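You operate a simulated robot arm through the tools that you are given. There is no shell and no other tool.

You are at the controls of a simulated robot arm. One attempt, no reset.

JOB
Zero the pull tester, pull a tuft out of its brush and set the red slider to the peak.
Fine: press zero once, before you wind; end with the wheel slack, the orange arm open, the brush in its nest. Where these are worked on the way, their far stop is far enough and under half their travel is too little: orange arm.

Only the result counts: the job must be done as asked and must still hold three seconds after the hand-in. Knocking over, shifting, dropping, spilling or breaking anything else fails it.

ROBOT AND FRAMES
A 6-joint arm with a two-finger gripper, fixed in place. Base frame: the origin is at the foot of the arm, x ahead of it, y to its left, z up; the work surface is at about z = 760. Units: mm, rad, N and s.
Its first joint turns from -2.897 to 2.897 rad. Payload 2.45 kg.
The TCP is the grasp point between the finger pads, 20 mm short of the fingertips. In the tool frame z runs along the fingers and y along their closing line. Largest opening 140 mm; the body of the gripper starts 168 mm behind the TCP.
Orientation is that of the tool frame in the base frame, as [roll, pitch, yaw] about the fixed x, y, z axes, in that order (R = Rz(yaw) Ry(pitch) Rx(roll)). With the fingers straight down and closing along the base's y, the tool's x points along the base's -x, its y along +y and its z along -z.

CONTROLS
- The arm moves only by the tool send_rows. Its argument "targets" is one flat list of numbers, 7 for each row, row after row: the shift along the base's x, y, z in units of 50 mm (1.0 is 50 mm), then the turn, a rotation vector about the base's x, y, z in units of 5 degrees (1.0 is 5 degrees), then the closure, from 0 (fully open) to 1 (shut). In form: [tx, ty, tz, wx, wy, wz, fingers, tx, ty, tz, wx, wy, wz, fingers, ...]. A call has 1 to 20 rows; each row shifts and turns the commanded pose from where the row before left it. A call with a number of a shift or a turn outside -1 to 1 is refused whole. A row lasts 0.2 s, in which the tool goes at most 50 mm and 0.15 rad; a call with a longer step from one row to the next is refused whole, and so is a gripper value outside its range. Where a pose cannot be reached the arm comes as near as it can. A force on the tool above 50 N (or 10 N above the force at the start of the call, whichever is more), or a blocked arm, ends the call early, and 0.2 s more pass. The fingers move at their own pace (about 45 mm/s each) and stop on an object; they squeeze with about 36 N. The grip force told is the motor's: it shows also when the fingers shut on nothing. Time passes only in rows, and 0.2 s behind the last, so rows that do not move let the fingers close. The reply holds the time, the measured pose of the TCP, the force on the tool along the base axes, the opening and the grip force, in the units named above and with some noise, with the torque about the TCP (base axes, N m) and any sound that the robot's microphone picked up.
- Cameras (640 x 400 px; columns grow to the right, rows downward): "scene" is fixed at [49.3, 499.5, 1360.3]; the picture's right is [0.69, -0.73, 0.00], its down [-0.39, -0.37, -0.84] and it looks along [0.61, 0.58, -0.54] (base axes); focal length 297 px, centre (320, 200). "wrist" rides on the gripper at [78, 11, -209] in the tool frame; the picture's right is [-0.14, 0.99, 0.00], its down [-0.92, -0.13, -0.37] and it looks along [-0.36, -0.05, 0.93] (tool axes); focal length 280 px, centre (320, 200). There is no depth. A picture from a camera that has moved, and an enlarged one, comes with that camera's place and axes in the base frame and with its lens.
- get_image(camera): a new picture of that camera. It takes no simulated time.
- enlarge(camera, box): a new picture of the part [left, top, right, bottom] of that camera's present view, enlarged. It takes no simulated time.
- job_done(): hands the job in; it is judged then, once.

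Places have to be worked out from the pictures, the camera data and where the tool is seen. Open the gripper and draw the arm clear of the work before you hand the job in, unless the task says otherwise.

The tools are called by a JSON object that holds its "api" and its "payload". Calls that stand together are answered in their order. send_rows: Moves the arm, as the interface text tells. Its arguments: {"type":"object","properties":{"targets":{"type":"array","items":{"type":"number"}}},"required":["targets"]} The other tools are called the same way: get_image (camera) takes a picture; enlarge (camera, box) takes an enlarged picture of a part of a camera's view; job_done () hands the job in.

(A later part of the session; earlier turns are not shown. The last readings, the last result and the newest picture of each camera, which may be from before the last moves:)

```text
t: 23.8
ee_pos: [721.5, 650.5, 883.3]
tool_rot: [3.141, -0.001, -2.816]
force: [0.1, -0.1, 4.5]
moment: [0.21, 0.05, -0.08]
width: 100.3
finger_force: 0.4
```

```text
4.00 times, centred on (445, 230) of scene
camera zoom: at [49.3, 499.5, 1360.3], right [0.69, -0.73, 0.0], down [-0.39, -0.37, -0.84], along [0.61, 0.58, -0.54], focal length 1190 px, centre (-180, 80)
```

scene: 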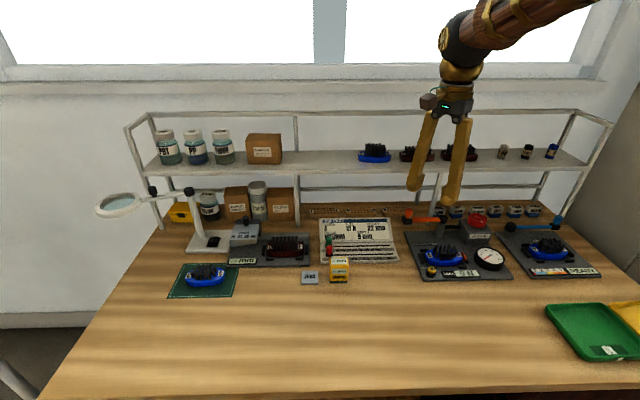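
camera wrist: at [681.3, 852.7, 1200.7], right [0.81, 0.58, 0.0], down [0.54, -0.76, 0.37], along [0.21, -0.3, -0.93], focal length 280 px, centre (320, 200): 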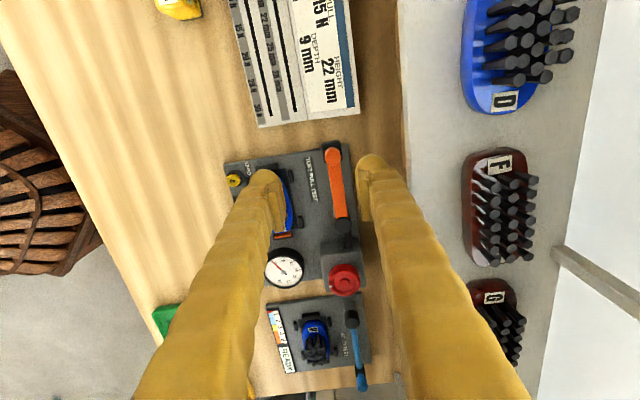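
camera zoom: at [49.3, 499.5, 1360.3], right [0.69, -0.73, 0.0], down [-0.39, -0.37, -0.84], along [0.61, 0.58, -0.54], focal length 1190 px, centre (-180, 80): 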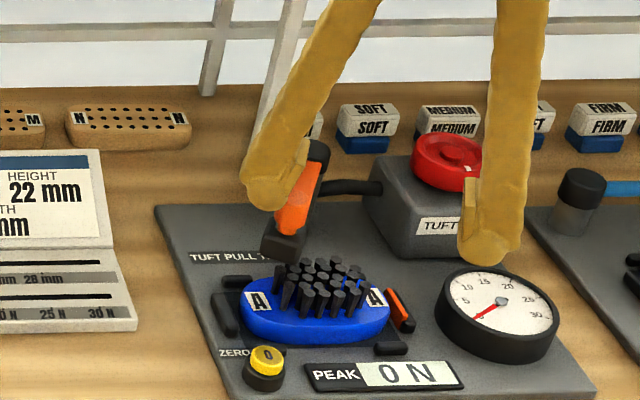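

Free motion with the arm nearly over the brush. I'll sweep on 10° at a time until it meets its stop.

{"api": "send_rows", "payload": {"targets": [0.135, -0.148, 0, 0, 0, 1, 0.286, 0.147, -0.134, 0, 0, 0, 1, 0.286]}}

{"api": "enlarge", "payload": {"camera": "wrist", "box": [220, 100, 440, 300]}}

{"api": "enlarge", "payload": {"camera": "scene", "box": [390, 180, 500, 280]}}

```text
t: 24.4
ee_pos: [735.2, 635.9, 883.4]
tool_rot: [3.14, 0.001, -2.642]
force: [2.3, 0.8, 4.5]
moment: [0.26, 0.11, -0.12]
width: 100.6
finger_force: 0.4
```

```text
2.00 times, centred on (330, 200) of wrist
camera zoom: at [661.8, 609.5, 1094.0], right [-0.35, 0.94, 0.0], down [0.87, 0.33, 0.37], along [0.34, 0.13, -0.93], focal length 561 px, centre (300, 200)
```

zoom: 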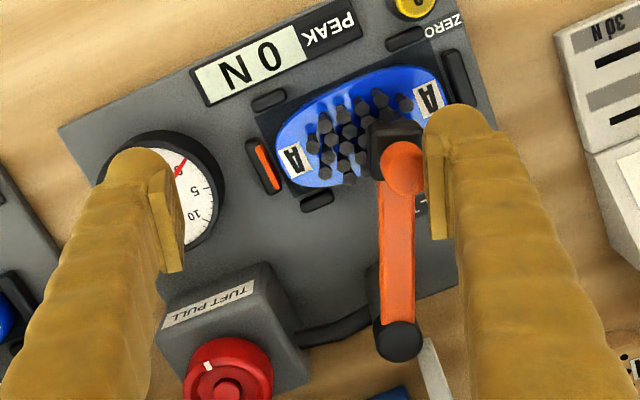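

```text
4.00 times, centred on (445, 230) of scene
camera zoom: at [49.3, 499.5, 1360.3], right [0.69, -0.73, 0.0], down [-0.39, -0.37, -0.84], along [0.61, 0.58, -0.54], focal length 1190 px, centre (-180, 80)
```

zoom: 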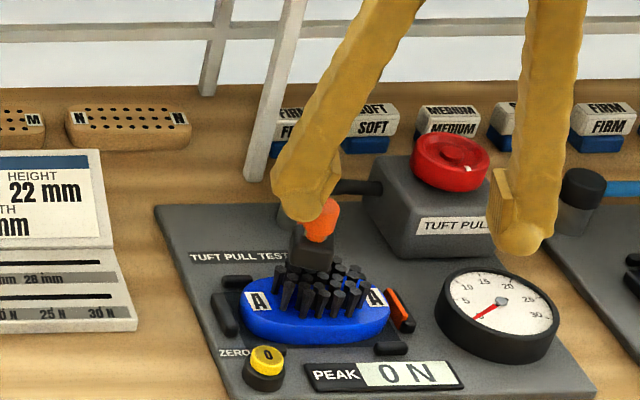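

Still moving freely and the arm end is over the brush's rear tufts. Two more 5° steps.

{"api": "send_rows", "payload": {"targets": [0.158, -0.12, 0, 0, 0, 1, 0.286, 0.167, -0.106, 0, 0, 0, 1, 0.286]}}

{"api": "enlarge", "payload": {"camera": "wrist", "box": [220, 100, 440, 300]}}

{"api": "enlarge", "payload": {"camera": "scene", "box": [390, 180, 500, 280]}}

```text
t: 25.0
ee_pos: [753.2, 626.2, 883.3]
tool_rot: [3.138, 0.001, -2.468]
force: [-2.4, 7.2, 14.9]
moment: [0.85, 0.51, -0.28]
width: 106.3
finger_force: 4.9
```

```text
2.00 times, centred on (330, 200) of wrist
camera zoom: at [684.3, 588.0, 1093.5], right [-0.51, 0.86, 0.0], down [0.8, 0.47, 0.37], along [0.32, 0.19, -0.93], focal length 561 px, centre (300, 200)
```

zoom: 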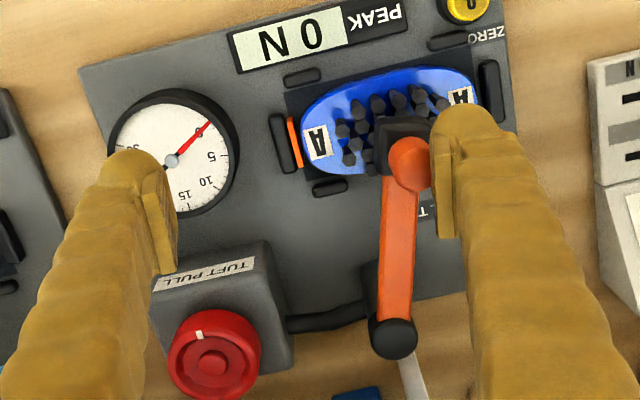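

```text
4.00 times, centred on (445, 230) of scene
camera zoom: at [49.3, 499.5, 1360.3], right [0.69, -0.73, 0.0], down [-0.39, -0.37, -0.84], along [0.61, 0.58, -0.54], focal length 1190 px, centre (-180, 80)
```

zoom: 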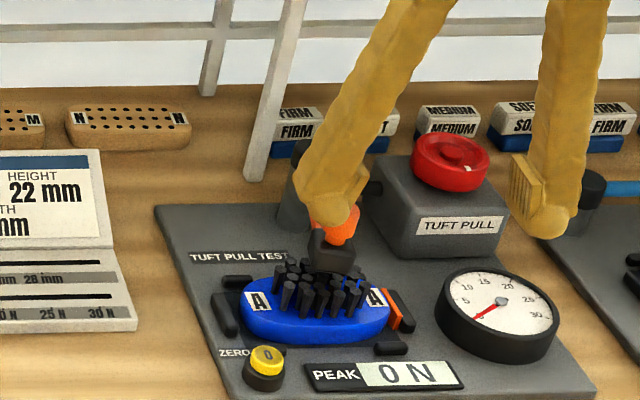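

The finger is being pushed back (width 106, force up), which suggests the far stop. One small extra push to confirm.

{"api": "send_rows", "payload": {"targets": [0.085, -0.05, 0, 0, 0, 0.5, 0.286, 0, 0, 0, 0, 0, 0, 0.286]}}

{"api": "enlarge", "payload": {"camera": "wrist", "box": [220, 100, 440, 300]}}

{"api": "enlarge", "payload": {"camera": "scene", "box": [410, 190, 490, 280]}}

```text
t: 25.6
ee_pos: [757.6, 624.8, 882.9]
tool_rot: [3.14, 0.001, -2.425]
force: [-2.0, 13.4, 32.0]
moment: [1.75, 1.32, -0.4]
width: 112.6
finger_force: 9.5
```

```text
2.00 times, centred on (330, 200) of wrist
camera zoom: at [690.8, 582.1, 1093.1], right [-0.55, 0.84, 0.0], down [0.78, 0.51, 0.37], along [0.31, 0.2, -0.93], focal length 561 px, centre (300, 200)
```

zoom: 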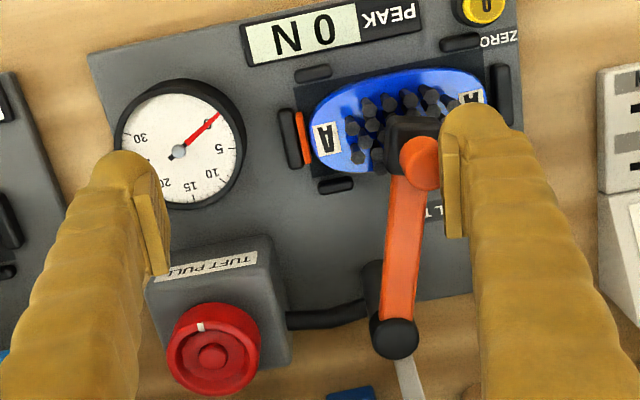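

```text
4.44 times, centred on (450, 235) of scene
camera zoom: at [49.3, 499.5, 1360.3], right [0.69, -0.73, 0.0], down [-0.39, -0.37, -0.84], along [0.61, 0.58, -0.54], focal length 1322 px, centre (-258, 44)
```

zoom: 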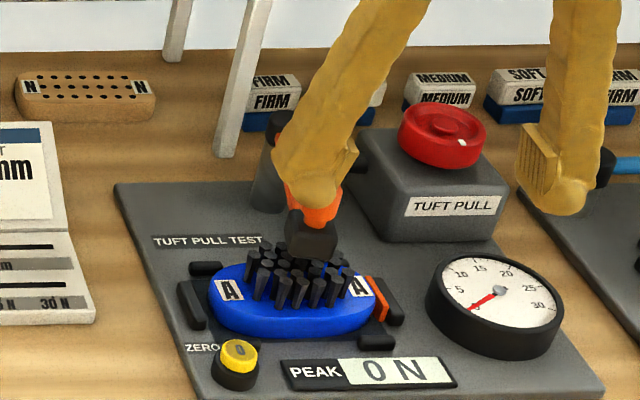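

The arm is at its far stop over the brush. I'll back the finger off, rise, and move to above the wheel for a look.

{"api": "send_rows", "payload": {"targets": [-0.13, 0.13, 0, 0, 0, 0, 0.286, -0.06, 0.06, 0.1, 0, 0, 0, 0.286, 0, 0, 0.7, 0, 0, 0, 0.286, 0, 0, 0.7, 0, 0, 0, 0.286, 0, 0, 0.7, 0, 0, 0, 0.286, 0.4, 0.04, 0, 0, 0, 0.5, 0.286, 0.4, 0.04, 0, 0, 0, 0, 0.286, 0.4, 0.04, 0, 0, 0, 0, 0.286, 0.4, 0.04, 0, 0, 0, 0, 0.286, 0.4, 0.0, 0, 0, 0, 0, 0.286]}}

{"api": "get_image", "payload": {"camera": "wrist"}}

{"api": "enlarge", "payload": {"camera": "scene", "box": [390, 130, 530, 280]}}

```text
t: 27.8
ee_pos: [847.3, 641.5, 994.2]
tool_rot: [3.14, 0.0, -2.382]
force: [-0.6, -0.1, -0.2]
moment: [-0.02, -0.01, 0.0]
width: 100.0
finger_force: 0.0
```

```text
taken
camera wrist: at [783.5, 596.3, 1204.8], right [-0.58, 0.81, 0.0], down [0.76, 0.54, 0.37], along [0.3, 0.22, -0.93], focal length 280 px, centre (320, 200)
```

wrist: 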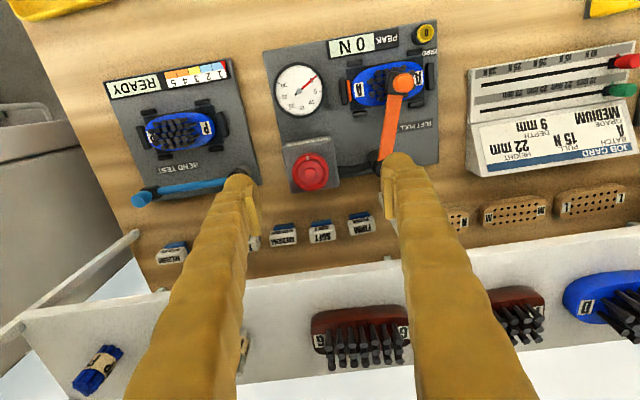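

```text
2.67 times, centred on (460, 205) of scene
camera zoom: at [49.3, 499.5, 1360.3], right [0.69, -0.73, 0.0], down [-0.39, -0.37, -0.84], along [0.61, 0.58, -0.54], focal length 793 px, centre (-53, 187)
```

zoom: 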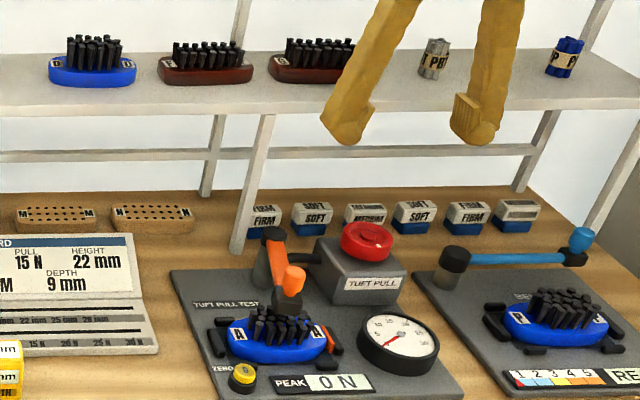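

The orange arm stays closed over the brush. I'll enlarge the wheel and arm to fix the wheel's centre and see any direction marks.

{"api": "enlarge", "payload": {"camera": "wrist", "box": [260, 130, 360, 210]}}

{"api": "enlarge", "payload": {"camera": "scene", "box": [430, 195, 490, 275]}}

{"api": "enlarge", "payload": {"camera": "wrist", "box": [330, 20, 450, 180]}}

```text
5.00 times, centred on (310, 170) of wrist
camera zoom: at [783.5, 596.3, 1204.8], right [-0.58, 0.81, 0.0], down [0.76, 0.54, 0.37], along [0.3, 0.22, -0.93], focal length 1402 px, centre (370, 350)
```

zoom: 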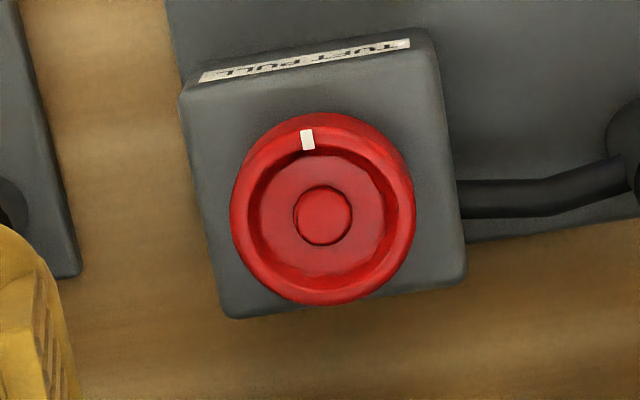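

```text
5.00 times, centred on (460, 235) of scene
camera zoom: at [49.3, 499.5, 1360.3], right [0.69, -0.73, 0.0], down [-0.39, -0.37, -0.84], along [0.61, 0.58, -0.54], focal length 1487 px, centre (-380, 25)
```

zoom: 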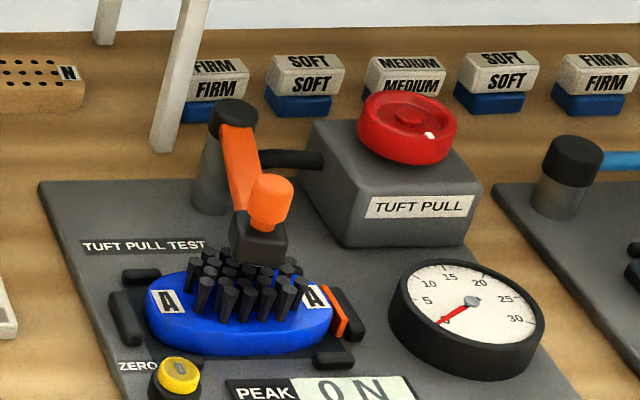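

```text
2.50 times, centred on (390, 100) of wrist
camera zoom: at [783.5, 596.3, 1204.8], right [-0.58, 0.81, 0.0], down [0.76, 0.54, 0.37], along [0.3, 0.22, -0.93], focal length 701 px, centre (145, 450)
```

zoom: 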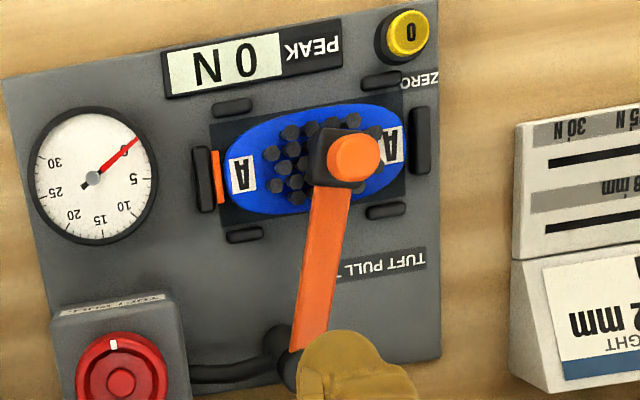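

The wheel centre works out at about (872, 647), top z ≈ 850, dia ≈ 47 mm. I'll move over it, narrow the opening to ~80 mm and go down to z 905 for a check.

{"api": "send_rows", "payload": {"targets": [0.25, 0.055, 0, 0, 0, 0, 0.43, 0.245, 0.055, 0, 0, 0, 0, 0.43, 0, 0, -0.45, 0, 0, 0, 0.43, 0, 0, -0.45, 0, 0, 0, 0.43, 0, 0, -0.45, 0, 0, 0, 0.43, 0, 0, -0.4, 0, 0, 0, 0.43]}}

{"api": "enlarge", "payload": {"camera": "wrist", "box": [240, 120, 400, 240]}}

{"api": "enlarge", "payload": {"camera": "scene", "box": [410, 130, 530, 280]}}

```text
t: 29.2
ee_pos: [871.8, 647.0, 905.9]
tool_rot: [3.14, 0.003, -2.385]
force: [-0.1, 0.6, -0.3]
moment: [0.01, 0.02, -0.01]
width: 79.8
finger_force: 0.1
```

```text
3.33 times, centred on (320, 180) of wrist
camera zoom: at [807.2, 602.0, 1117.0], right [-0.58, 0.81, 0.0], down [0.76, 0.54, 0.37], along [0.3, 0.22, -0.93], focal length 935 px, centre (320, 267)
```

zoom: 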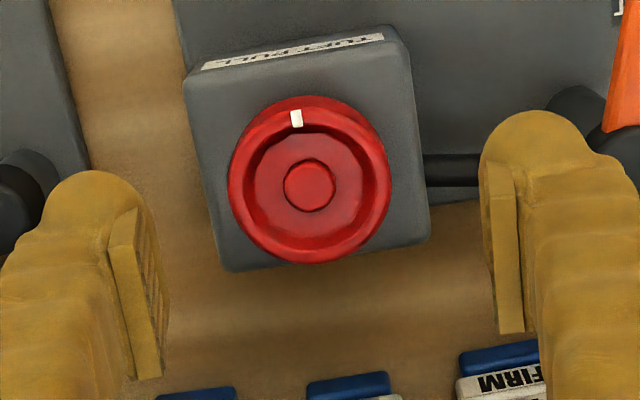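

```text
2.67 times, centred on (470, 205) of scene
camera zoom: at [49.3, 499.5, 1360.3], right [0.69, -0.73, 0.0], down [-0.39, -0.37, -0.84], along [0.61, 0.58, -0.54], focal length 793 px, centre (-80, 187)
```

zoom: 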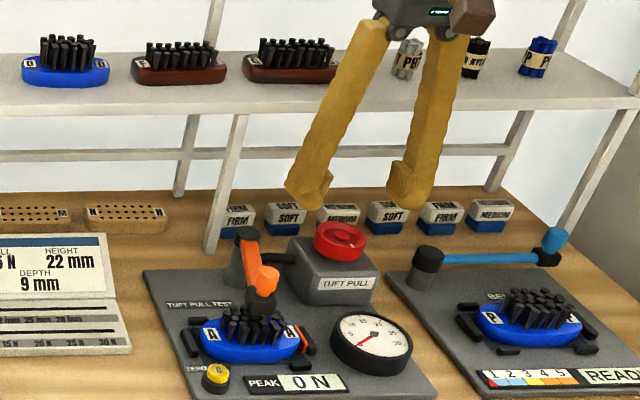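

Nearly centred; a 3 mm correction along the bench, then descend to z ≈ 866.

{"api": "send_rows", "payload": {"targets": [0.056, -0.03, -0.2, 0, 0, 0, 0.43, 0, 0, -0.2, 0, 0, 0, 0.43, 0, 0, -0.2, 0, 0, 0, 0.43, 0, 0, -0.2, 0, 0, 0, 0.43]}}

{"api": "enlarge", "payload": {"camera": "wrist", "box": [240, 120, 400, 240]}}

{"api": "enlarge", "payload": {"camera": "scene", "box": [430, 175, 520, 265]}}

```text
t: 30.2
ee_pos: [873.5, 645.8, 867.2]
tool_rot: [3.139, -0.001, -2.381]
force: [0.9, -1.0, 0.1]
moment: [-0.03, 0.02, 0.04]
width: 79.8
finger_force: 0.0
```

```text
3.33 times, centred on (320, 180) of wrist
camera zoom: at [809.0, 600.8, 1077.8], right [-0.58, 0.81, 0.0], down [0.76, 0.54, 0.37], along [0.3, 0.22, -0.93], focal length 935 px, centre (320, 267)
```

zoom: 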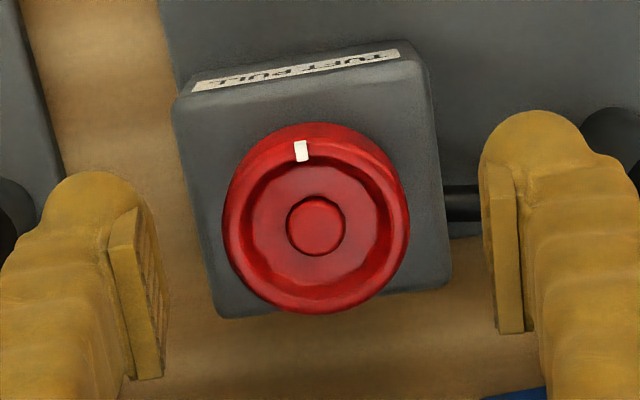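

```text
4.44 times, centred on (475, 220) of scene
camera zoom: at [49.3, 499.5, 1360.3], right [0.69, -0.73, 0.0], down [-0.39, -0.37, -0.84], along [0.61, 0.58, -0.54], focal length 1322 px, centre (-369, 111)
```

zoom: 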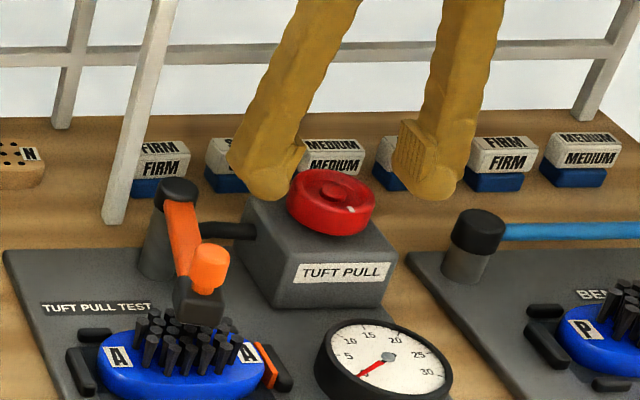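

Centred within 1 mm. I'll descend to z ≈ 857 and close on the wheel.

{"api": "send_rows", "payload": {"targets": [0.02, -0.02, -0.1, 0, 0, 0, 0.43, 0, 0, -0.1, 0, 0, 0, 0.43, 0, 0, 0, 0, 0, 0, 0.7, 0, 0, 0, 0, 0, 0, 0.8, 0, 0, 0, 0, 0, 0, 1, 0, 0, 0, 0, 0, 0, 1]}}

{"api": "enlarge", "payload": {"camera": "wrist", "box": [240, 120, 400, 240]}}

{"api": "enlarge", "payload": {"camera": "scene", "box": [430, 175, 520, 265]}}

```text
t: 31.5
ee_pos: [876.6, 646.6, 866.0]
tool_rot: [3.14, 0.011, -2.382]
force: [1.5, 0.9, 5.9]
moment: [-0.17, 0.22, -0.04]
width: 9.7
finger_force: 6.4
stopped in row 6: the force on the tool passed its limit at 57 N (the readings are from after the stop); the commanded pose is now the measured one
```

```text
3.33 times, centred on (320, 180) of wrist
camera zoom: at [809.9, 600.0, 1075.2], right [-0.58, 0.81, 0.0], down [0.75, 0.54, 0.38], along [0.31, 0.22, -0.93], focal length 935 px, centre (320, 267)
```

zoom: 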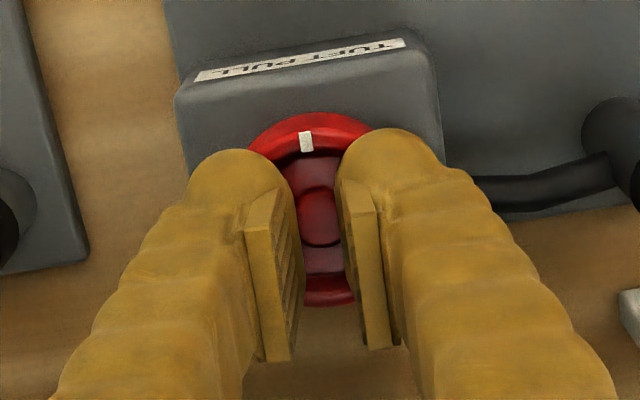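

```text
4.44 times, centred on (475, 220) of scene
camera zoom: at [49.3, 499.5, 1360.3], right [0.69, -0.73, 0.0], down [-0.39, -0.37, -0.84], along [0.61, 0.58, -0.54], focal length 1322 px, centre (-369, 111)
```

zoom: 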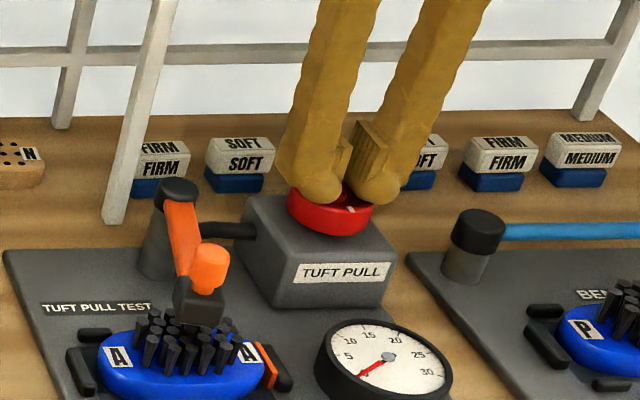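

The fingertips were slightly too high and rode up onto the wheel's rim; nothing else moved and the dial is still at 0. I'll rise, reopen to ~62 mm and re-check the centring before going lower.

{"api": "send_rows", "payload": {"targets": [0, 0, 0.3, 0, 0, 0, 1, -0.05, 0, 0, 0, -0.1, 0, 0.54, 0, 0, 0, 0, 0, 0, 0.54, 0, 0, 0, 0, 0, 0, 0.54, 0, 0, 0, 0, 0, 0, 0.54]}}

{"api": "enlarge", "payload": {"camera": "wrist", "box": [240, 120, 400, 240]}}

{"api": "enlarge", "payload": {"camera": "scene", "box": [430, 175, 520, 265]}}

```text
t: 32.7
ee_pos: [874.6, 646.3, 876.5]
tool_rot: [-3.136, 0.011, -2.382]
force: [0.0, 0.7, -1.1]
moment: [0.01, -0.02, 0.0]
width: 64.2
finger_force: 0.0
```

```text
3.33 times, centred on (320, 180) of wrist
camera zoom: at [806.5, 600.5, 1085.8], right [-0.58, 0.81, 0.0], down [0.75, 0.54, 0.38], along [0.31, 0.22, -0.92], focal length 935 px, centre (320, 267)
```

zoom: 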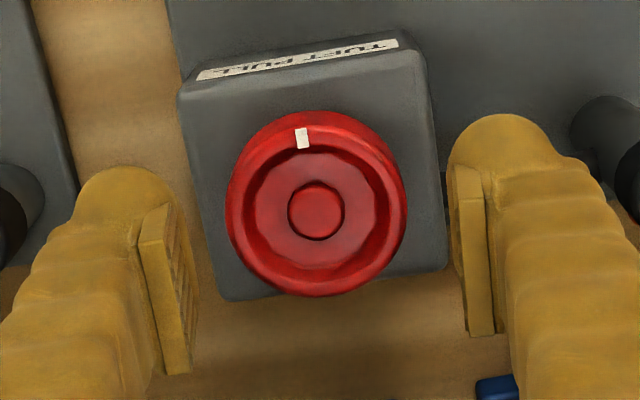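

```text
4.44 times, centred on (475, 220) of scene
camera zoom: at [49.3, 499.5, 1360.3], right [0.69, -0.73, 0.0], down [-0.39, -0.37, -0.84], along [0.61, 0.58, -0.54], focal length 1322 px, centre (-369, 111)
```

zoom: 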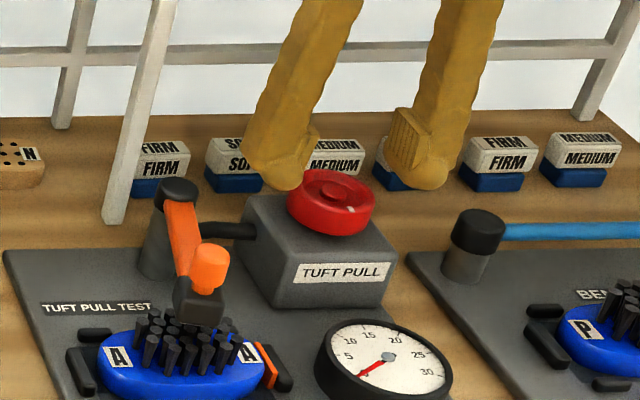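

Well centred. I'll take out the half-degree tilt and descend in small steps until the tips touch the box top or z ≈ 850.

{"api": "send_rows", "payload": {"targets": [0, 0, -0.15, -0.04, 0.135, 0, 0.58, 0, 0, -0.15, 0, 0, 0, 0.58, 0, 0, -0.06, 0, 0, 0, 0.58, 0, 0, -0.06, 0, 0, 0, 0.58, 0, 0, -0.04, 0, 0, 0, 0.58]}}

{"api": "enlarge", "payload": {"camera": "wrist", "box": [240, 120, 400, 240]}}

{"api": "enlarge", "payload": {"camera": "scene", "box": [430, 175, 520, 265]}}

```text
t: 33.9
ee_pos: [873.4, 645.1, 855.6]
tool_rot: [-3.141, 0.001, -2.383]
force: [-0.1, 0.4, 0.7]
moment: [0.0, -0.01, -0.02]
width: 58.5
finger_force: 0.0
```

```text
3.33 times, centred on (320, 180) of wrist
camera zoom: at [808.6, 599.9, 1064.9], right [-0.58, 0.81, 0.0], down [0.76, 0.54, 0.37], along [0.3, 0.22, -0.93], focal length 935 px, centre (320, 267)
```

zoom: 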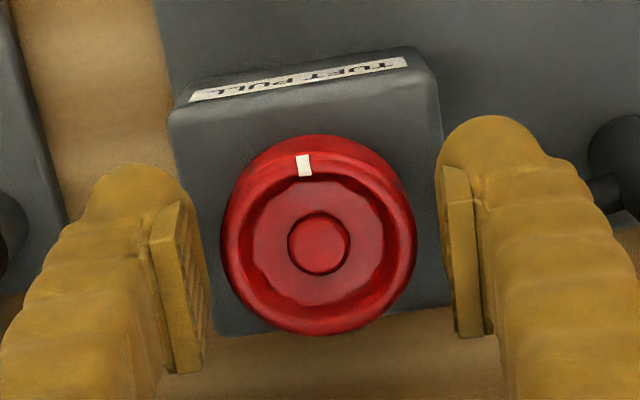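

```text
4.44 times, centred on (475, 220) of scene
camera zoom: at [49.3, 499.5, 1360.3], right [0.69, -0.73, 0.0], down [-0.39, -0.37, -0.84], along [0.61, 0.58, -0.54], focal length 1322 px, centre (-369, 111)
```

zoom: 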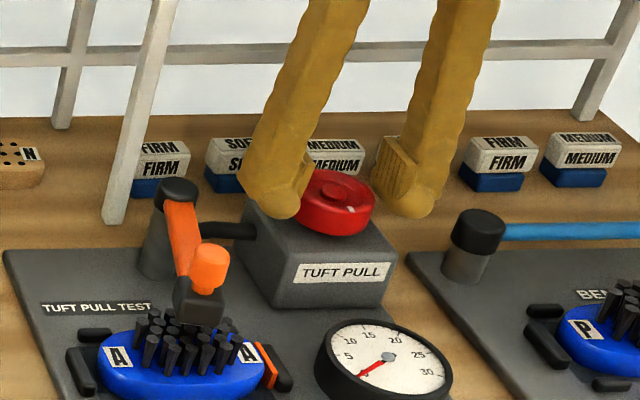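

No contact yet; four more 2 mm steps.

{"api": "send_rows", "payload": {"targets": [0, 0, -0.04, 0, 0, 0, 0.58, 0, 0, -0.04, 0, 0, 0, 0.58, 0, 0, -0.04, 0, 0, 0, 0.58]}}

{"api": "enlarge", "payload": {"camera": "scene", "box": [430, 175, 520, 265]}}

```text
t: 34.7
ee_pos: [873.1, 644.5, 847.9]
tool_rot: [-3.14, 0.002, -2.382]
force: [-0.7, 0.6, -0.1]
moment: [-0.01, 0.01, 0.0]
width: 58.7
finger_force: 0.0
```

```text
4.44 times, centred on (475, 220) of scene
camera zoom: at [49.3, 499.5, 1360.3], right [0.69, -0.73, 0.0], down [-0.39, -0.37, -0.84], along [0.61, 0.58, -0.54], focal length 1322 px, centre (-369, 111)
```

zoom: 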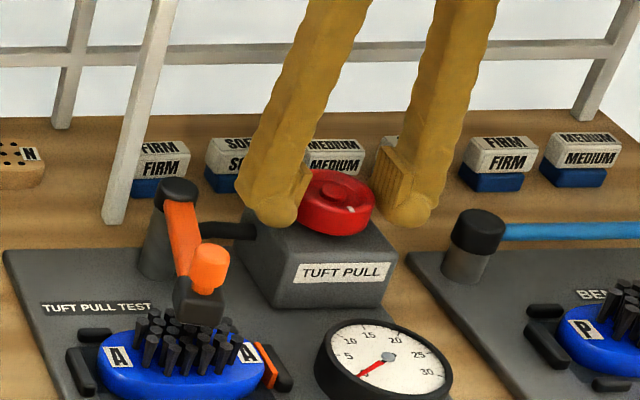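

The tips are now well below the wheel's rim with no contact. I'll close on the wheel here.

{"api": "send_rows", "payload": {"targets": [0, 0, 0, 0, 0, 0, 0.64, 0, 0, 0, 0, 0, 0, 0.68, 0, 0, 0, 0, 0, 0, 0.72, 0, 0, 0, 0, 0, 0, 0.76]}}

{"api": "enlarge", "payload": {"camera": "wrist", "box": [240, 120, 400, 240]}}

{"api": "enlarge", "payload": {"camera": "scene", "box": [430, 175, 520, 265]}}

```text
t: 35.7
ee_pos: [873.7, 644.8, 847.0]
tool_rot: [3.141, 0.003, -2.382]
force: [14.1, -14.3, 0.2]
moment: [-0.18, -0.14, -0.04]
width: 48.8
finger_force: 37.0
```

```text
3.33 times, centred on (320, 180) of wrist
camera zoom: at [808.3, 598.9, 1058.3], right [-0.58, 0.81, 0.0], down [0.76, 0.54, 0.37], along [0.3, 0.22, -0.93], focal length 935 px, centre (320, 267)
```

zoom: 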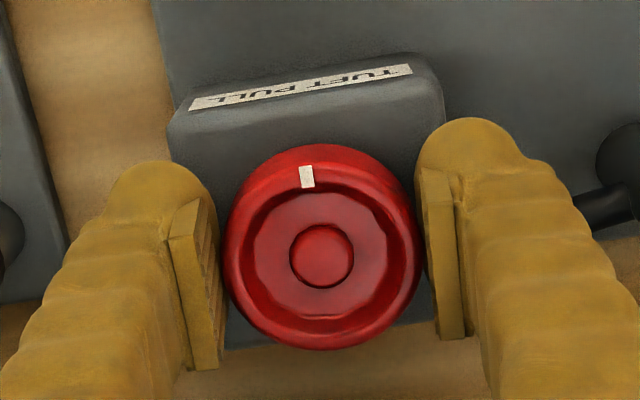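

```text
4.44 times, centred on (475, 220) of scene
camera zoom: at [49.3, 499.5, 1360.3], right [0.69, -0.73, 0.0], down [-0.39, -0.37, -0.84], along [0.61, 0.58, -0.54], focal length 1322 px, centre (-369, 111)
```

zoom: 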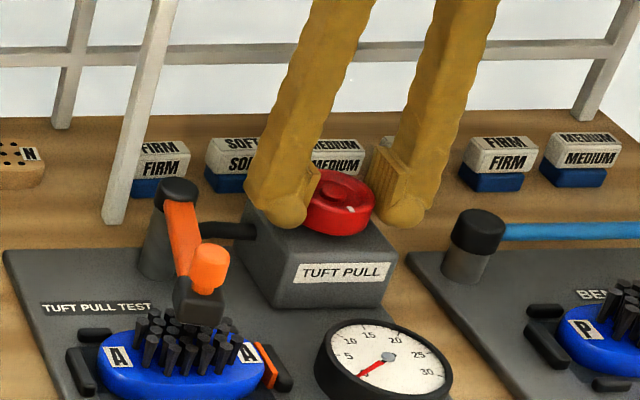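

Gripped at 48.8 mm with a side force of ~20 N, so I'll shift 1.5 mm toward bench right to centre, then try a small clockwise turn and watch the torque and dial.

{"api": "send_rows", "payload": {"targets": [0.02, -0.022, 0, 0, 0, 0, 0.8, 0, 0, 0, 0, 0, -1, 0.8, 0, 0, 0, 0, 0, -1, 0.8, 0, 0, 0, 0, 0, 0, 0.8]}}

{"api": "enlarge", "payload": {"camera": "wrist", "box": [240, 120, 400, 240]}}

{"api": "enlarge", "payload": {"camera": "scene", "box": [430, 185, 520, 275]}}

```text
t: 36.7
ee_pos: [873.7, 644.4, 847.5]
tool_rot: [3.141, 0.0, -2.557]
force: [-20.3, -17.3, 11.4]
moment: [-0.26, 0.33, 0.04]
width: 48.8
finger_force: 45.2
```

```text
3.33 times, centred on (320, 180) of wrist
camera zoom: at [801.3, 611.3, 1058.4], right [-0.43, 0.9, 0.0], down [0.84, 0.4, 0.37], along [0.33, 0.16, -0.93], focal length 935 px, centre (320, 267)
```

zoom: 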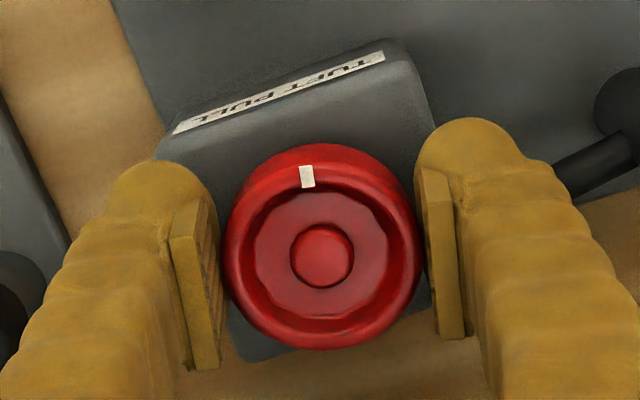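

```text
4.44 times, centred on (475, 230) of scene
camera zoom: at [49.3, 499.5, 1360.3], right [0.69, -0.73, 0.0], down [-0.39, -0.37, -0.84], along [0.61, 0.58, -0.54], focal length 1322 px, centre (-369, 67)
```

zoom: 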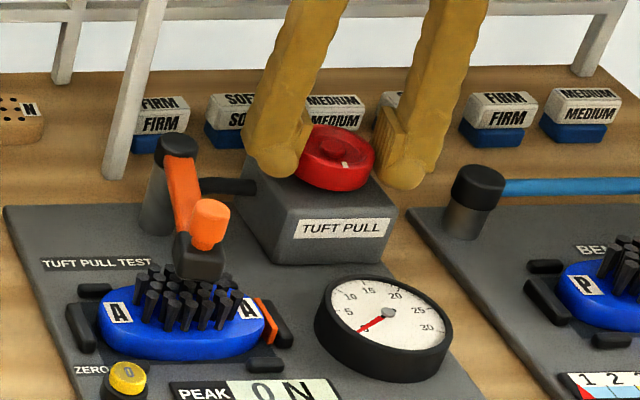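

The wheel turns clockwise with the hand and almost no torque; the dial still reads 0. There is a −v side force of ~27 N, so I'll ease 0.5 mm that way and turn on 15°.

{"api": "send_rows", "payload": {"targets": [-0.008, -0.008, 0, 0, 0, 0, 0.8, 0, 0, 0, 0, 0, -1, 0.8, 0, 0, 0, 0, 0, -1, 0.8, 0, 0, 0, 0, 0, -1, 0.8]}}

{"api": "enlarge", "payload": {"camera": "scene", "box": [430, 185, 520, 275]}}

```text
t: 37.7
ee_pos: [873.9, 645.3, 847.5]
tool_rot: [3.14, 0.001, -2.818]
force: [-20.9, 9.2, 12.6]
moment: [0.09, 0.27, 0.04]
width: 48.7
finger_force: 44.9
```

```text
4.44 times, centred on (475, 230) of scene
camera zoom: at [49.3, 499.5, 1360.3], right [0.69, -0.73, 0.0], down [-0.39, -0.37, -0.84], along [0.61, 0.58, -0.54], focal length 1322 px, centre (-369, 67)
```

zoom: 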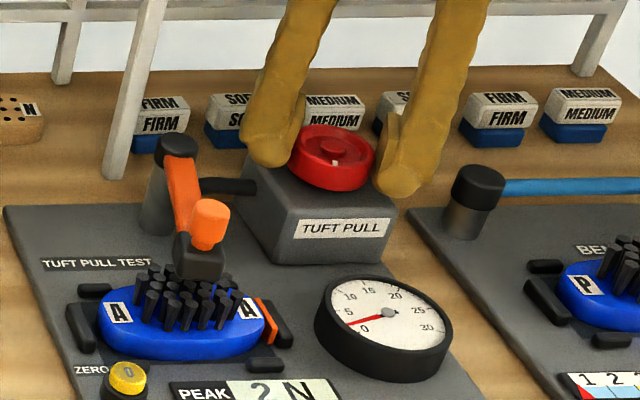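

The peak display moved to 2 N, so clockwise winds. I'll turn on another 15°.

{"api": "send_rows", "payload": {"targets": [0, 0, 0, 0, 0, -1, 0.8, 0, 0, 0, 0, 0, -1, 0.8, 0, 0, 0, 0, 0, -1, 0.8]}}

{"api": "enlarge", "payload": {"camera": "scene", "box": [430, 185, 520, 275]}}

{"api": "get_image", "payload": {"camera": "wrist"}}

```text
t: 38.5
ee_pos: [871.9, 645.8, 847.5]
tool_rot: [3.139, 0.002, -3.08]
force: [-11.8, 42.5, 3.6]
moment: [0.52, 0.23, 0.16]
width: 48.6
finger_force: 44.8
```

```text
4.44 times, centred on (475, 230) of scene
camera zoom: at [49.3, 499.5, 1360.3], right [0.69, -0.73, 0.0], down [-0.39, -0.37, -0.84], along [0.61, 0.58, -0.54], focal length 1322 px, centre (-369, 67)
```

zoom: 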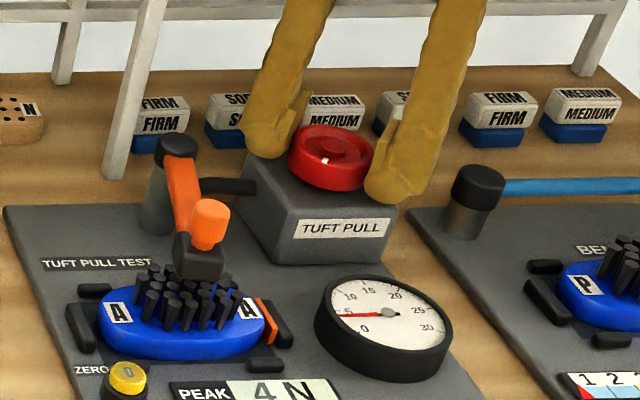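

```text
taken
camera wrist: at [792.7, 652.8, 1058.1], right [0.08, 1.0, 0.0], down [0.93, -0.07, 0.37], along [0.37, -0.03, -0.93], focal length 280 px, centre (320, 200)
```

wrist: 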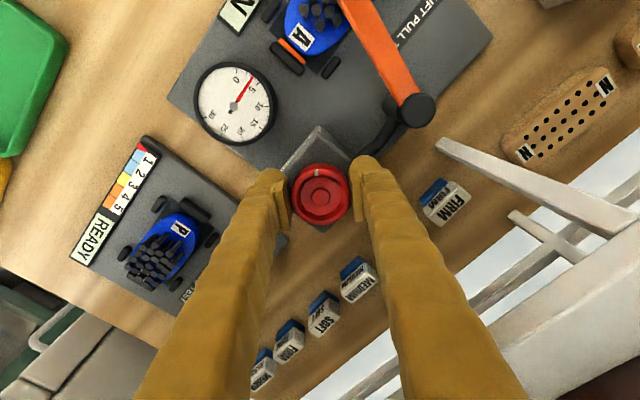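

Winding works: 4 N at −40°. A large side force shows I'm off by a mm or two, so I'll relax that, then release and see whether the wheel holds its tension.

{"api": "send_rows", "payload": {"targets": [-0.005, 0.03, 0, 0, 0, 0, 0.8, 0, 0, 0, 0, 0, 0, 0.58, 0, 0, 0, 0, 0, 0, 0.56]}}

{"api": "enlarge", "payload": {"camera": "scene", "box": [430, 185, 520, 275]}}

{"api": "enlarge", "payload": {"camera": "wrist", "box": [180, 40, 400, 240]}}

```text
t: 39.3
ee_pos: [872.9, 645.2, 847.5]
tool_rot: [-3.141, 0.001, -3.081]
force: [-0.2, -0.1, 0.2]
moment: [-0.02, -0.02, -0.01]
width: 61.6
finger_force: 0.0
```

```text
4.44 times, centred on (475, 230) of scene
camera zoom: at [49.3, 499.5, 1360.3], right [0.69, -0.73, 0.0], down [-0.39, -0.37, -0.84], along [0.61, 0.58, -0.54], focal length 1322 px, centre (-369, 67)
```

zoom: 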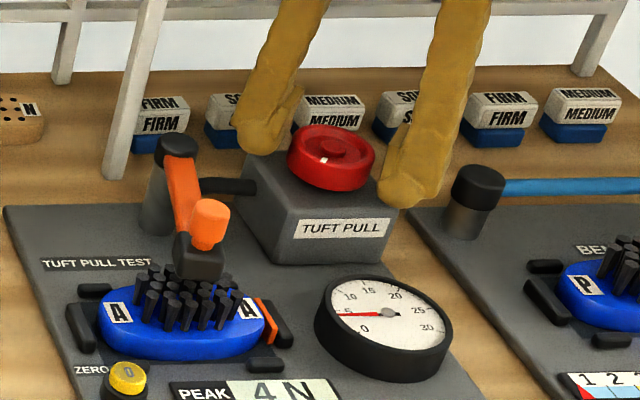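

```text
2.00 times, centred on (290, 140) of wrist
camera zoom: at [793.2, 652.7, 1057.6], right [0.08, 1.0, 0.0], down [0.93, -0.07, 0.37], along [0.37, -0.03, -0.93], focal length 561 px, centre (380, 320)
```

zoom: 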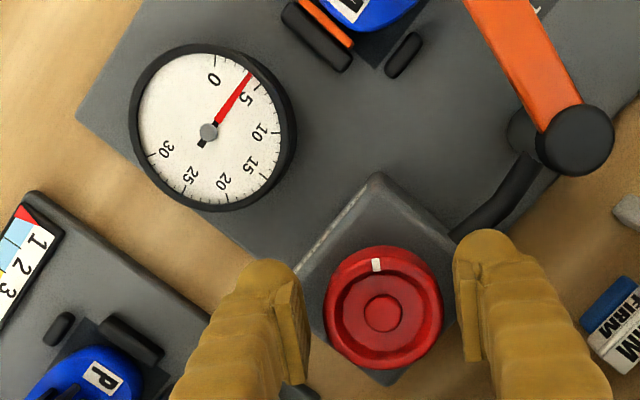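

The wheel holds its position when released, so I can ratchet. I'll re-centre by ~1–2 mm, turn the open hand back +80°, and grip again.

{"api": "send_rows", "payload": {"targets": [0.024, 0.028, 0.04, 0, 0, 1, 0.56, 0, 0, 0, 0, 0, 1, 0.56, 0, 0, 0, 0, 0, 1, 0.56, 0, 0, 0, 0, 0, 1, 0.56, 0, 0, 0, 0, 0, 1, 0.56, 0, 0, 0, 0, 0, 1, 0.56, 0, 0, 0, 0, 0, 1, 0.56, 0, 0, 0, 0, 0, 1, 0.56, 0, 0, 0, 0, 0, 1, 0.56, 0, 0, 0, 0, 0, 1, 0.56, 0, 0, 0, 0, 0, 1, 0.56, 0, 0, 0, 0, 0, 1, 0.56, 0, 0, 0, 0, 0, 1, 0.56, 0, 0, 0, 0, 0, 1, 0.56, 0, 0, 0, 0, 0, 1, 0.56, 0, 0, 0, 0, 0, 1, 0.56]}}

{"api": "get_image", "payload": {"camera": "wrist"}}

{"api": "enlarge", "payload": {"camera": "scene", "box": [410, 130, 530, 280]}}

```text
t: 42.7
ee_pos: [875.0, 648.0, 849.0]
tool_rot: [-3.141, 0.002, -1.682]
force: [0.5, -0.4, -0.6]
moment: [0.02, -0.01, -0.01]
width: 61.6
finger_force: 0.2
```

```text
taken
camera wrist: at [855.1, 571.6, 1059.8], right [-0.97, 0.25, 0.0], down [0.23, 0.9, 0.37], along [0.09, 0.36, -0.93], focal length 280 px, centre (320, 200)
```

wrist: 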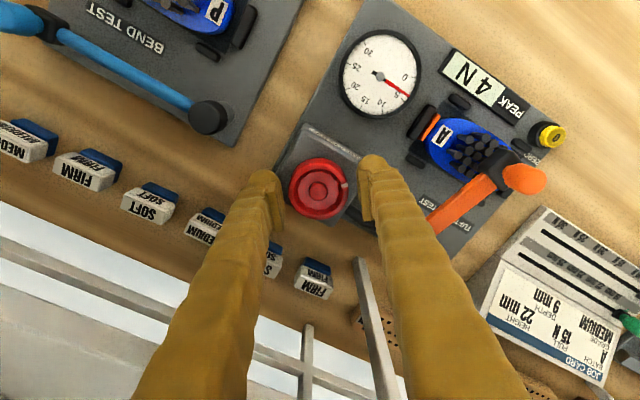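

```text
2.67 times, centred on (470, 205) of scene
camera zoom: at [49.3, 499.5, 1360.3], right [0.69, -0.73, 0.0], down [-0.39, -0.37, -0.84], along [0.61, 0.58, -0.54], focal length 793 px, centre (-80, 187)
```

zoom: 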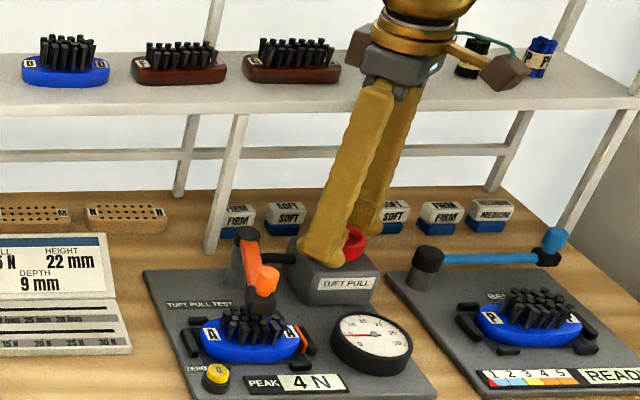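

The hand is at +40° and clear. I'll zoom in to check the centring before gripping.

{"api": "enlarge", "payload": {"camera": "wrist", "box": [240, 120, 400, 240]}}

```text
3.33 times, centred on (320, 180) of wrist
camera zoom: at [855.1, 571.6, 1059.8], right [-0.97, 0.25, 0.0], down [0.23, 0.9, 0.37], along [0.09, 0.36, -0.93], focal length 935 px, centre (320, 267)
```

zoom: 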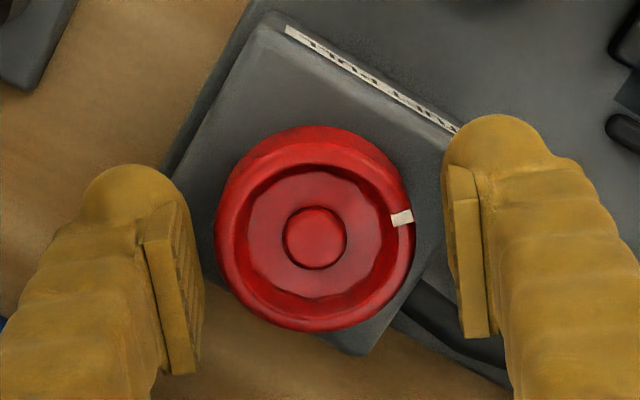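

The wheel centre averages to about (874.5, 645.8), so I'll shift about 2 mm toward −y and grip.

{"api": "send_rows", "payload": {"targets": [-0.01, -0.042, 0, 0, 0, 0, 0.56, 0, 0, 0, 0, 0, 0, 0.64, 0, 0, 0, 0, 0, 0, 0.68, 0, 0, 0, 0, 0, 0, 0.74, 0, 0, 0, 0, 0, 0, 0.8]}}

```text
t: 43.9
ee_pos: [876.2, 645.4, 849.3]
tool_rot: [3.141, 0.001, -1.685]
force: [27.4, 1.0, -4.0]
moment: [0.09, -0.28, -0.06]
width: 48.5
finger_force: 26.4
```

Gripped with a 27 N side force; I'll ease 1.5 mm toward +x and wind clockwise 25°.

{"api": "send_rows", "payload": {"targets": [0.03, 0, 0, 0, 0, 0, 0.8, 0, 0, 0, 0, 0, -1, 0.8, 0, 0, 0, 0, 0, -1, 0.8, 0, 0, 0, 0, 0, -1, 0.8, 0, 0, 0, 0, 0, -1, 0.8, 0, 0, 0, 0, 0, -1, 0.8]}}

{"api": "enlarge", "payload": {"camera": "scene", "box": [430, 185, 520, 275]}}

```text
t: 45.3
ee_pos: [875.4, 645.7, 850.0]
tool_rot: [3.139, 0.001, -2.122]
force: [5.8, -8.2, -3.0]
moment: [-0.12, 0.02, 0.0]
width: 48.1
finger_force: 45.6
```

```text
4.44 times, centred on (475, 230) of scene
camera zoom: at [49.3, 499.5, 1360.3], right [0.69, -0.73, 0.0], down [-0.39, -0.37, -0.84], along [0.61, 0.58, -0.54], focal length 1322 px, centre (-369, 67)
```

zoom: 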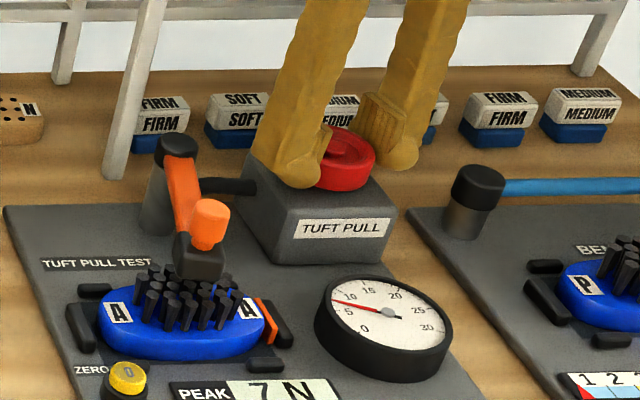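

7 N with low side force; continue winding 25°.

{"api": "send_rows", "payload": {"targets": [0, 0, 0, 0, 0, -1, 0.8, 0, 0, 0, 0, 0, -1, 0.8, 0, 0, 0, 0, 0, -1, 0.8, 0, 0, 0, 0, 0, -1, 0.8, 0, 0, 0, 0, 0, -1, 0.8]}}

{"api": "enlarge", "payload": {"camera": "scene", "box": [430, 185, 520, 275]}}

```text
t: 46.5
ee_pos: [875.1, 645.6, 850.1]
tool_rot: [3.141, -0.001, -2.557]
force: [-5.9, 1.0, -21.0]
moment: [0.01, 0.15, 0.02]
width: 48.2
finger_force: 44.8
```

```text
4.44 times, centred on (475, 230) of scene
camera zoom: at [49.3, 499.5, 1360.3], right [0.69, -0.73, 0.0], down [-0.39, -0.37, -0.84], along [0.61, 0.58, -0.54], focal length 1322 px, centre (-369, 67)
```

zoom: 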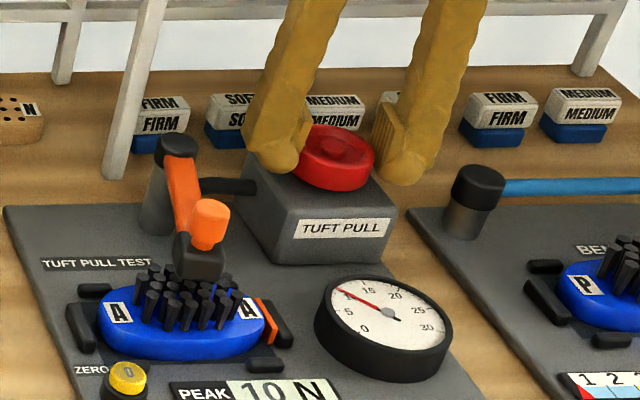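

10 N now. The hand is being pulled down with ~21 N, so I lower 1 mm and continue 25°.

{"api": "send_rows", "payload": {"targets": [0, 0, -0.02, 0, 0, -1, 0.8, 0, 0, 0, 0, 0, -1, 0.8, 0, 0, 0, 0, 0, -1, 0.8, 0, 0, 0, 0, 0, -1, 0.8, 0, 0, 0, 0, 0, -1, 0.8]}}

{"api": "enlarge", "payload": {"camera": "scene", "box": [430, 185, 520, 275]}}

```text
t: 47.7
ee_pos: [875.2, 646.0, 849.9]
tool_rot: [3.14, 0.001, -2.992]
force: [-22.5, 8.4, 1.2]
moment: [0.07, 0.47, 0.0]
width: 48.0
finger_force: 45.3
```

```text
4.44 times, centred on (475, 230) of scene
camera zoom: at [49.3, 499.5, 1360.3], right [0.69, -0.73, 0.0], down [-0.39, -0.37, -0.84], along [0.61, 0.58, -0.54], focal length 1322 px, centre (-369, 67)
```

zoom: 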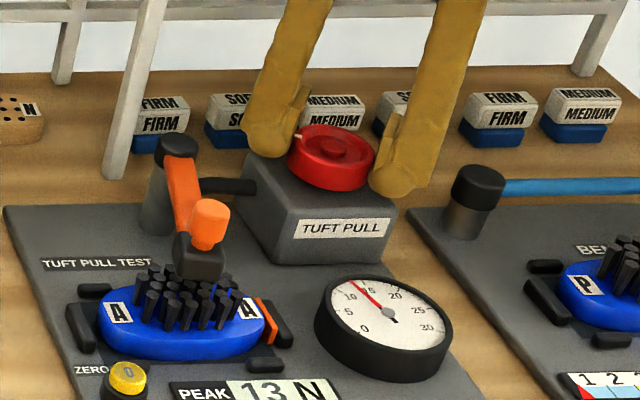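

13 N and rising. One more 5°, then release, turn back 80° and re-grip (centre held).

{"api": "send_rows", "payload": {"targets": [0, 0, 0, 0, 0, -1, 0.8, 0, 0, 0, 0, 0, 0, 0.56, 0, 0, 0, 0, 0, 0, 0.56, 0, 0, 0, 0, 0, 1, 0.56, 0, 0, 0, 0, 0, 1, 0.56, 0, 0, 0, 0, 0, 1, 0.56, 0, 0, 0, 0, 0, 1, 0.56, 0, 0, 0, 0, 0, 1, 0.56, 0, 0, 0, 0, 0, 1, 0.56, 0, 0, 0, 0, 0, 1, 0.56, 0, 0, 0, 0, 0, 1, 0.56, 0, 0, 0, 0, 0, 1, 0.56, 0, 0, 0, 0, 0, 1, 0.56, 0, 0, 0, 0, 0, 1, 0.56, 0, 0, 0, 0, 0, 1, 0.56, 0, 0, 0, 0, 0, 1, 0.56, 0, 0, 0, 0, 0, 1, 0.56, 0, 0, 0, 0, 0, 1, 0.56, 0, 0, 0, 0, 0, 1, 0.56]}}

{"api": "enlarge", "payload": {"camera": "wrist", "box": [240, 120, 400, 240]}}

{"api": "enlarge", "payload": {"camera": "scene", "box": [430, 185, 520, 275]}}

```text
t: 51.7
ee_pos: [876.0, 646.4, 848.6]
tool_rot: [-3.141, 0.003, -1.681]
force: [-0.4, 0.0, 1.1]
moment: [0.02, 0.0, -0.02]
width: 61.7
finger_force: 0.0
```

```text
3.33 times, centred on (320, 180) of wrist
camera zoom: at [855.7, 570.0, 1059.6], right [-0.97, 0.25, 0.0], down [0.23, 0.9, 0.37], along [0.09, 0.36, -0.93], focal length 935 px, centre (320, 267)
```

zoom: 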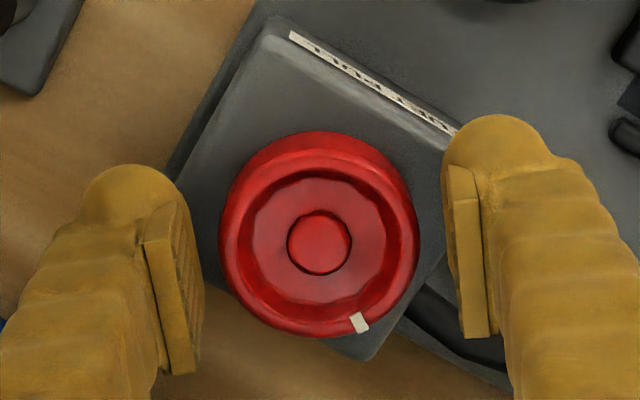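

```text
4.44 times, centred on (475, 230) of scene
camera zoom: at [49.3, 499.5, 1360.3], right [0.69, -0.73, 0.0], down [-0.39, -0.37, -0.84], along [0.61, 0.58, -0.54], focal length 1322 px, centre (-369, 67)
```

zoom: 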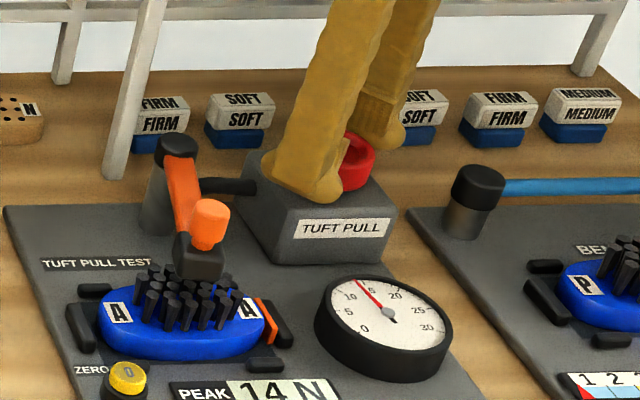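

Peak holds at 14 N and the hand is back at +40°, centred. I grip again and wind 25°.

{"api": "send_rows", "payload": {"targets": [0, 0, 0, 0, 0, 0, 0.64, 0, 0, 0, 0, 0, 0, 0.7, 0, 0, 0, 0, 0, 0, 0.75, 0, 0, 0, 0, 0, 0, 0.8, 0, 0, 0, 0, 0, -1, 0.8, 0, 0, 0, 0, 0, -1, 0.8, 0, 0, 0, 0, 0, -1, 0.8, 0, 0, 0, 0, 0, -1, 0.8]}}

{"api": "enlarge", "payload": {"camera": "scene", "box": [430, 185, 520, 275]}}

```text
t: 53.5
ee_pos: [876.0, 645.7, 848.6]
tool_rot: [-3.141, 0.003, -2.035]
force: [22.7, 14.8, -5.0]
moment: [0.26, -0.35, 0.01]
width: 48.6
finger_force: 45.0
```

```text
4.44 times, centred on (475, 230) of scene
camera zoom: at [49.3, 499.5, 1360.3], right [0.69, -0.73, 0.0], down [-0.39, -0.37, -0.84], along [0.61, 0.58, -0.54], focal length 1322 px, centre (-369, 67)
```

zoom: 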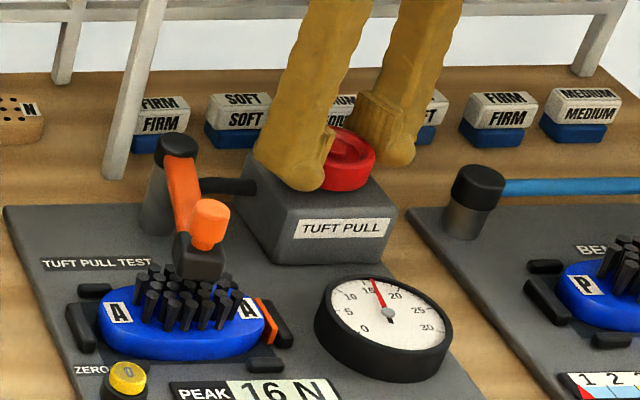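

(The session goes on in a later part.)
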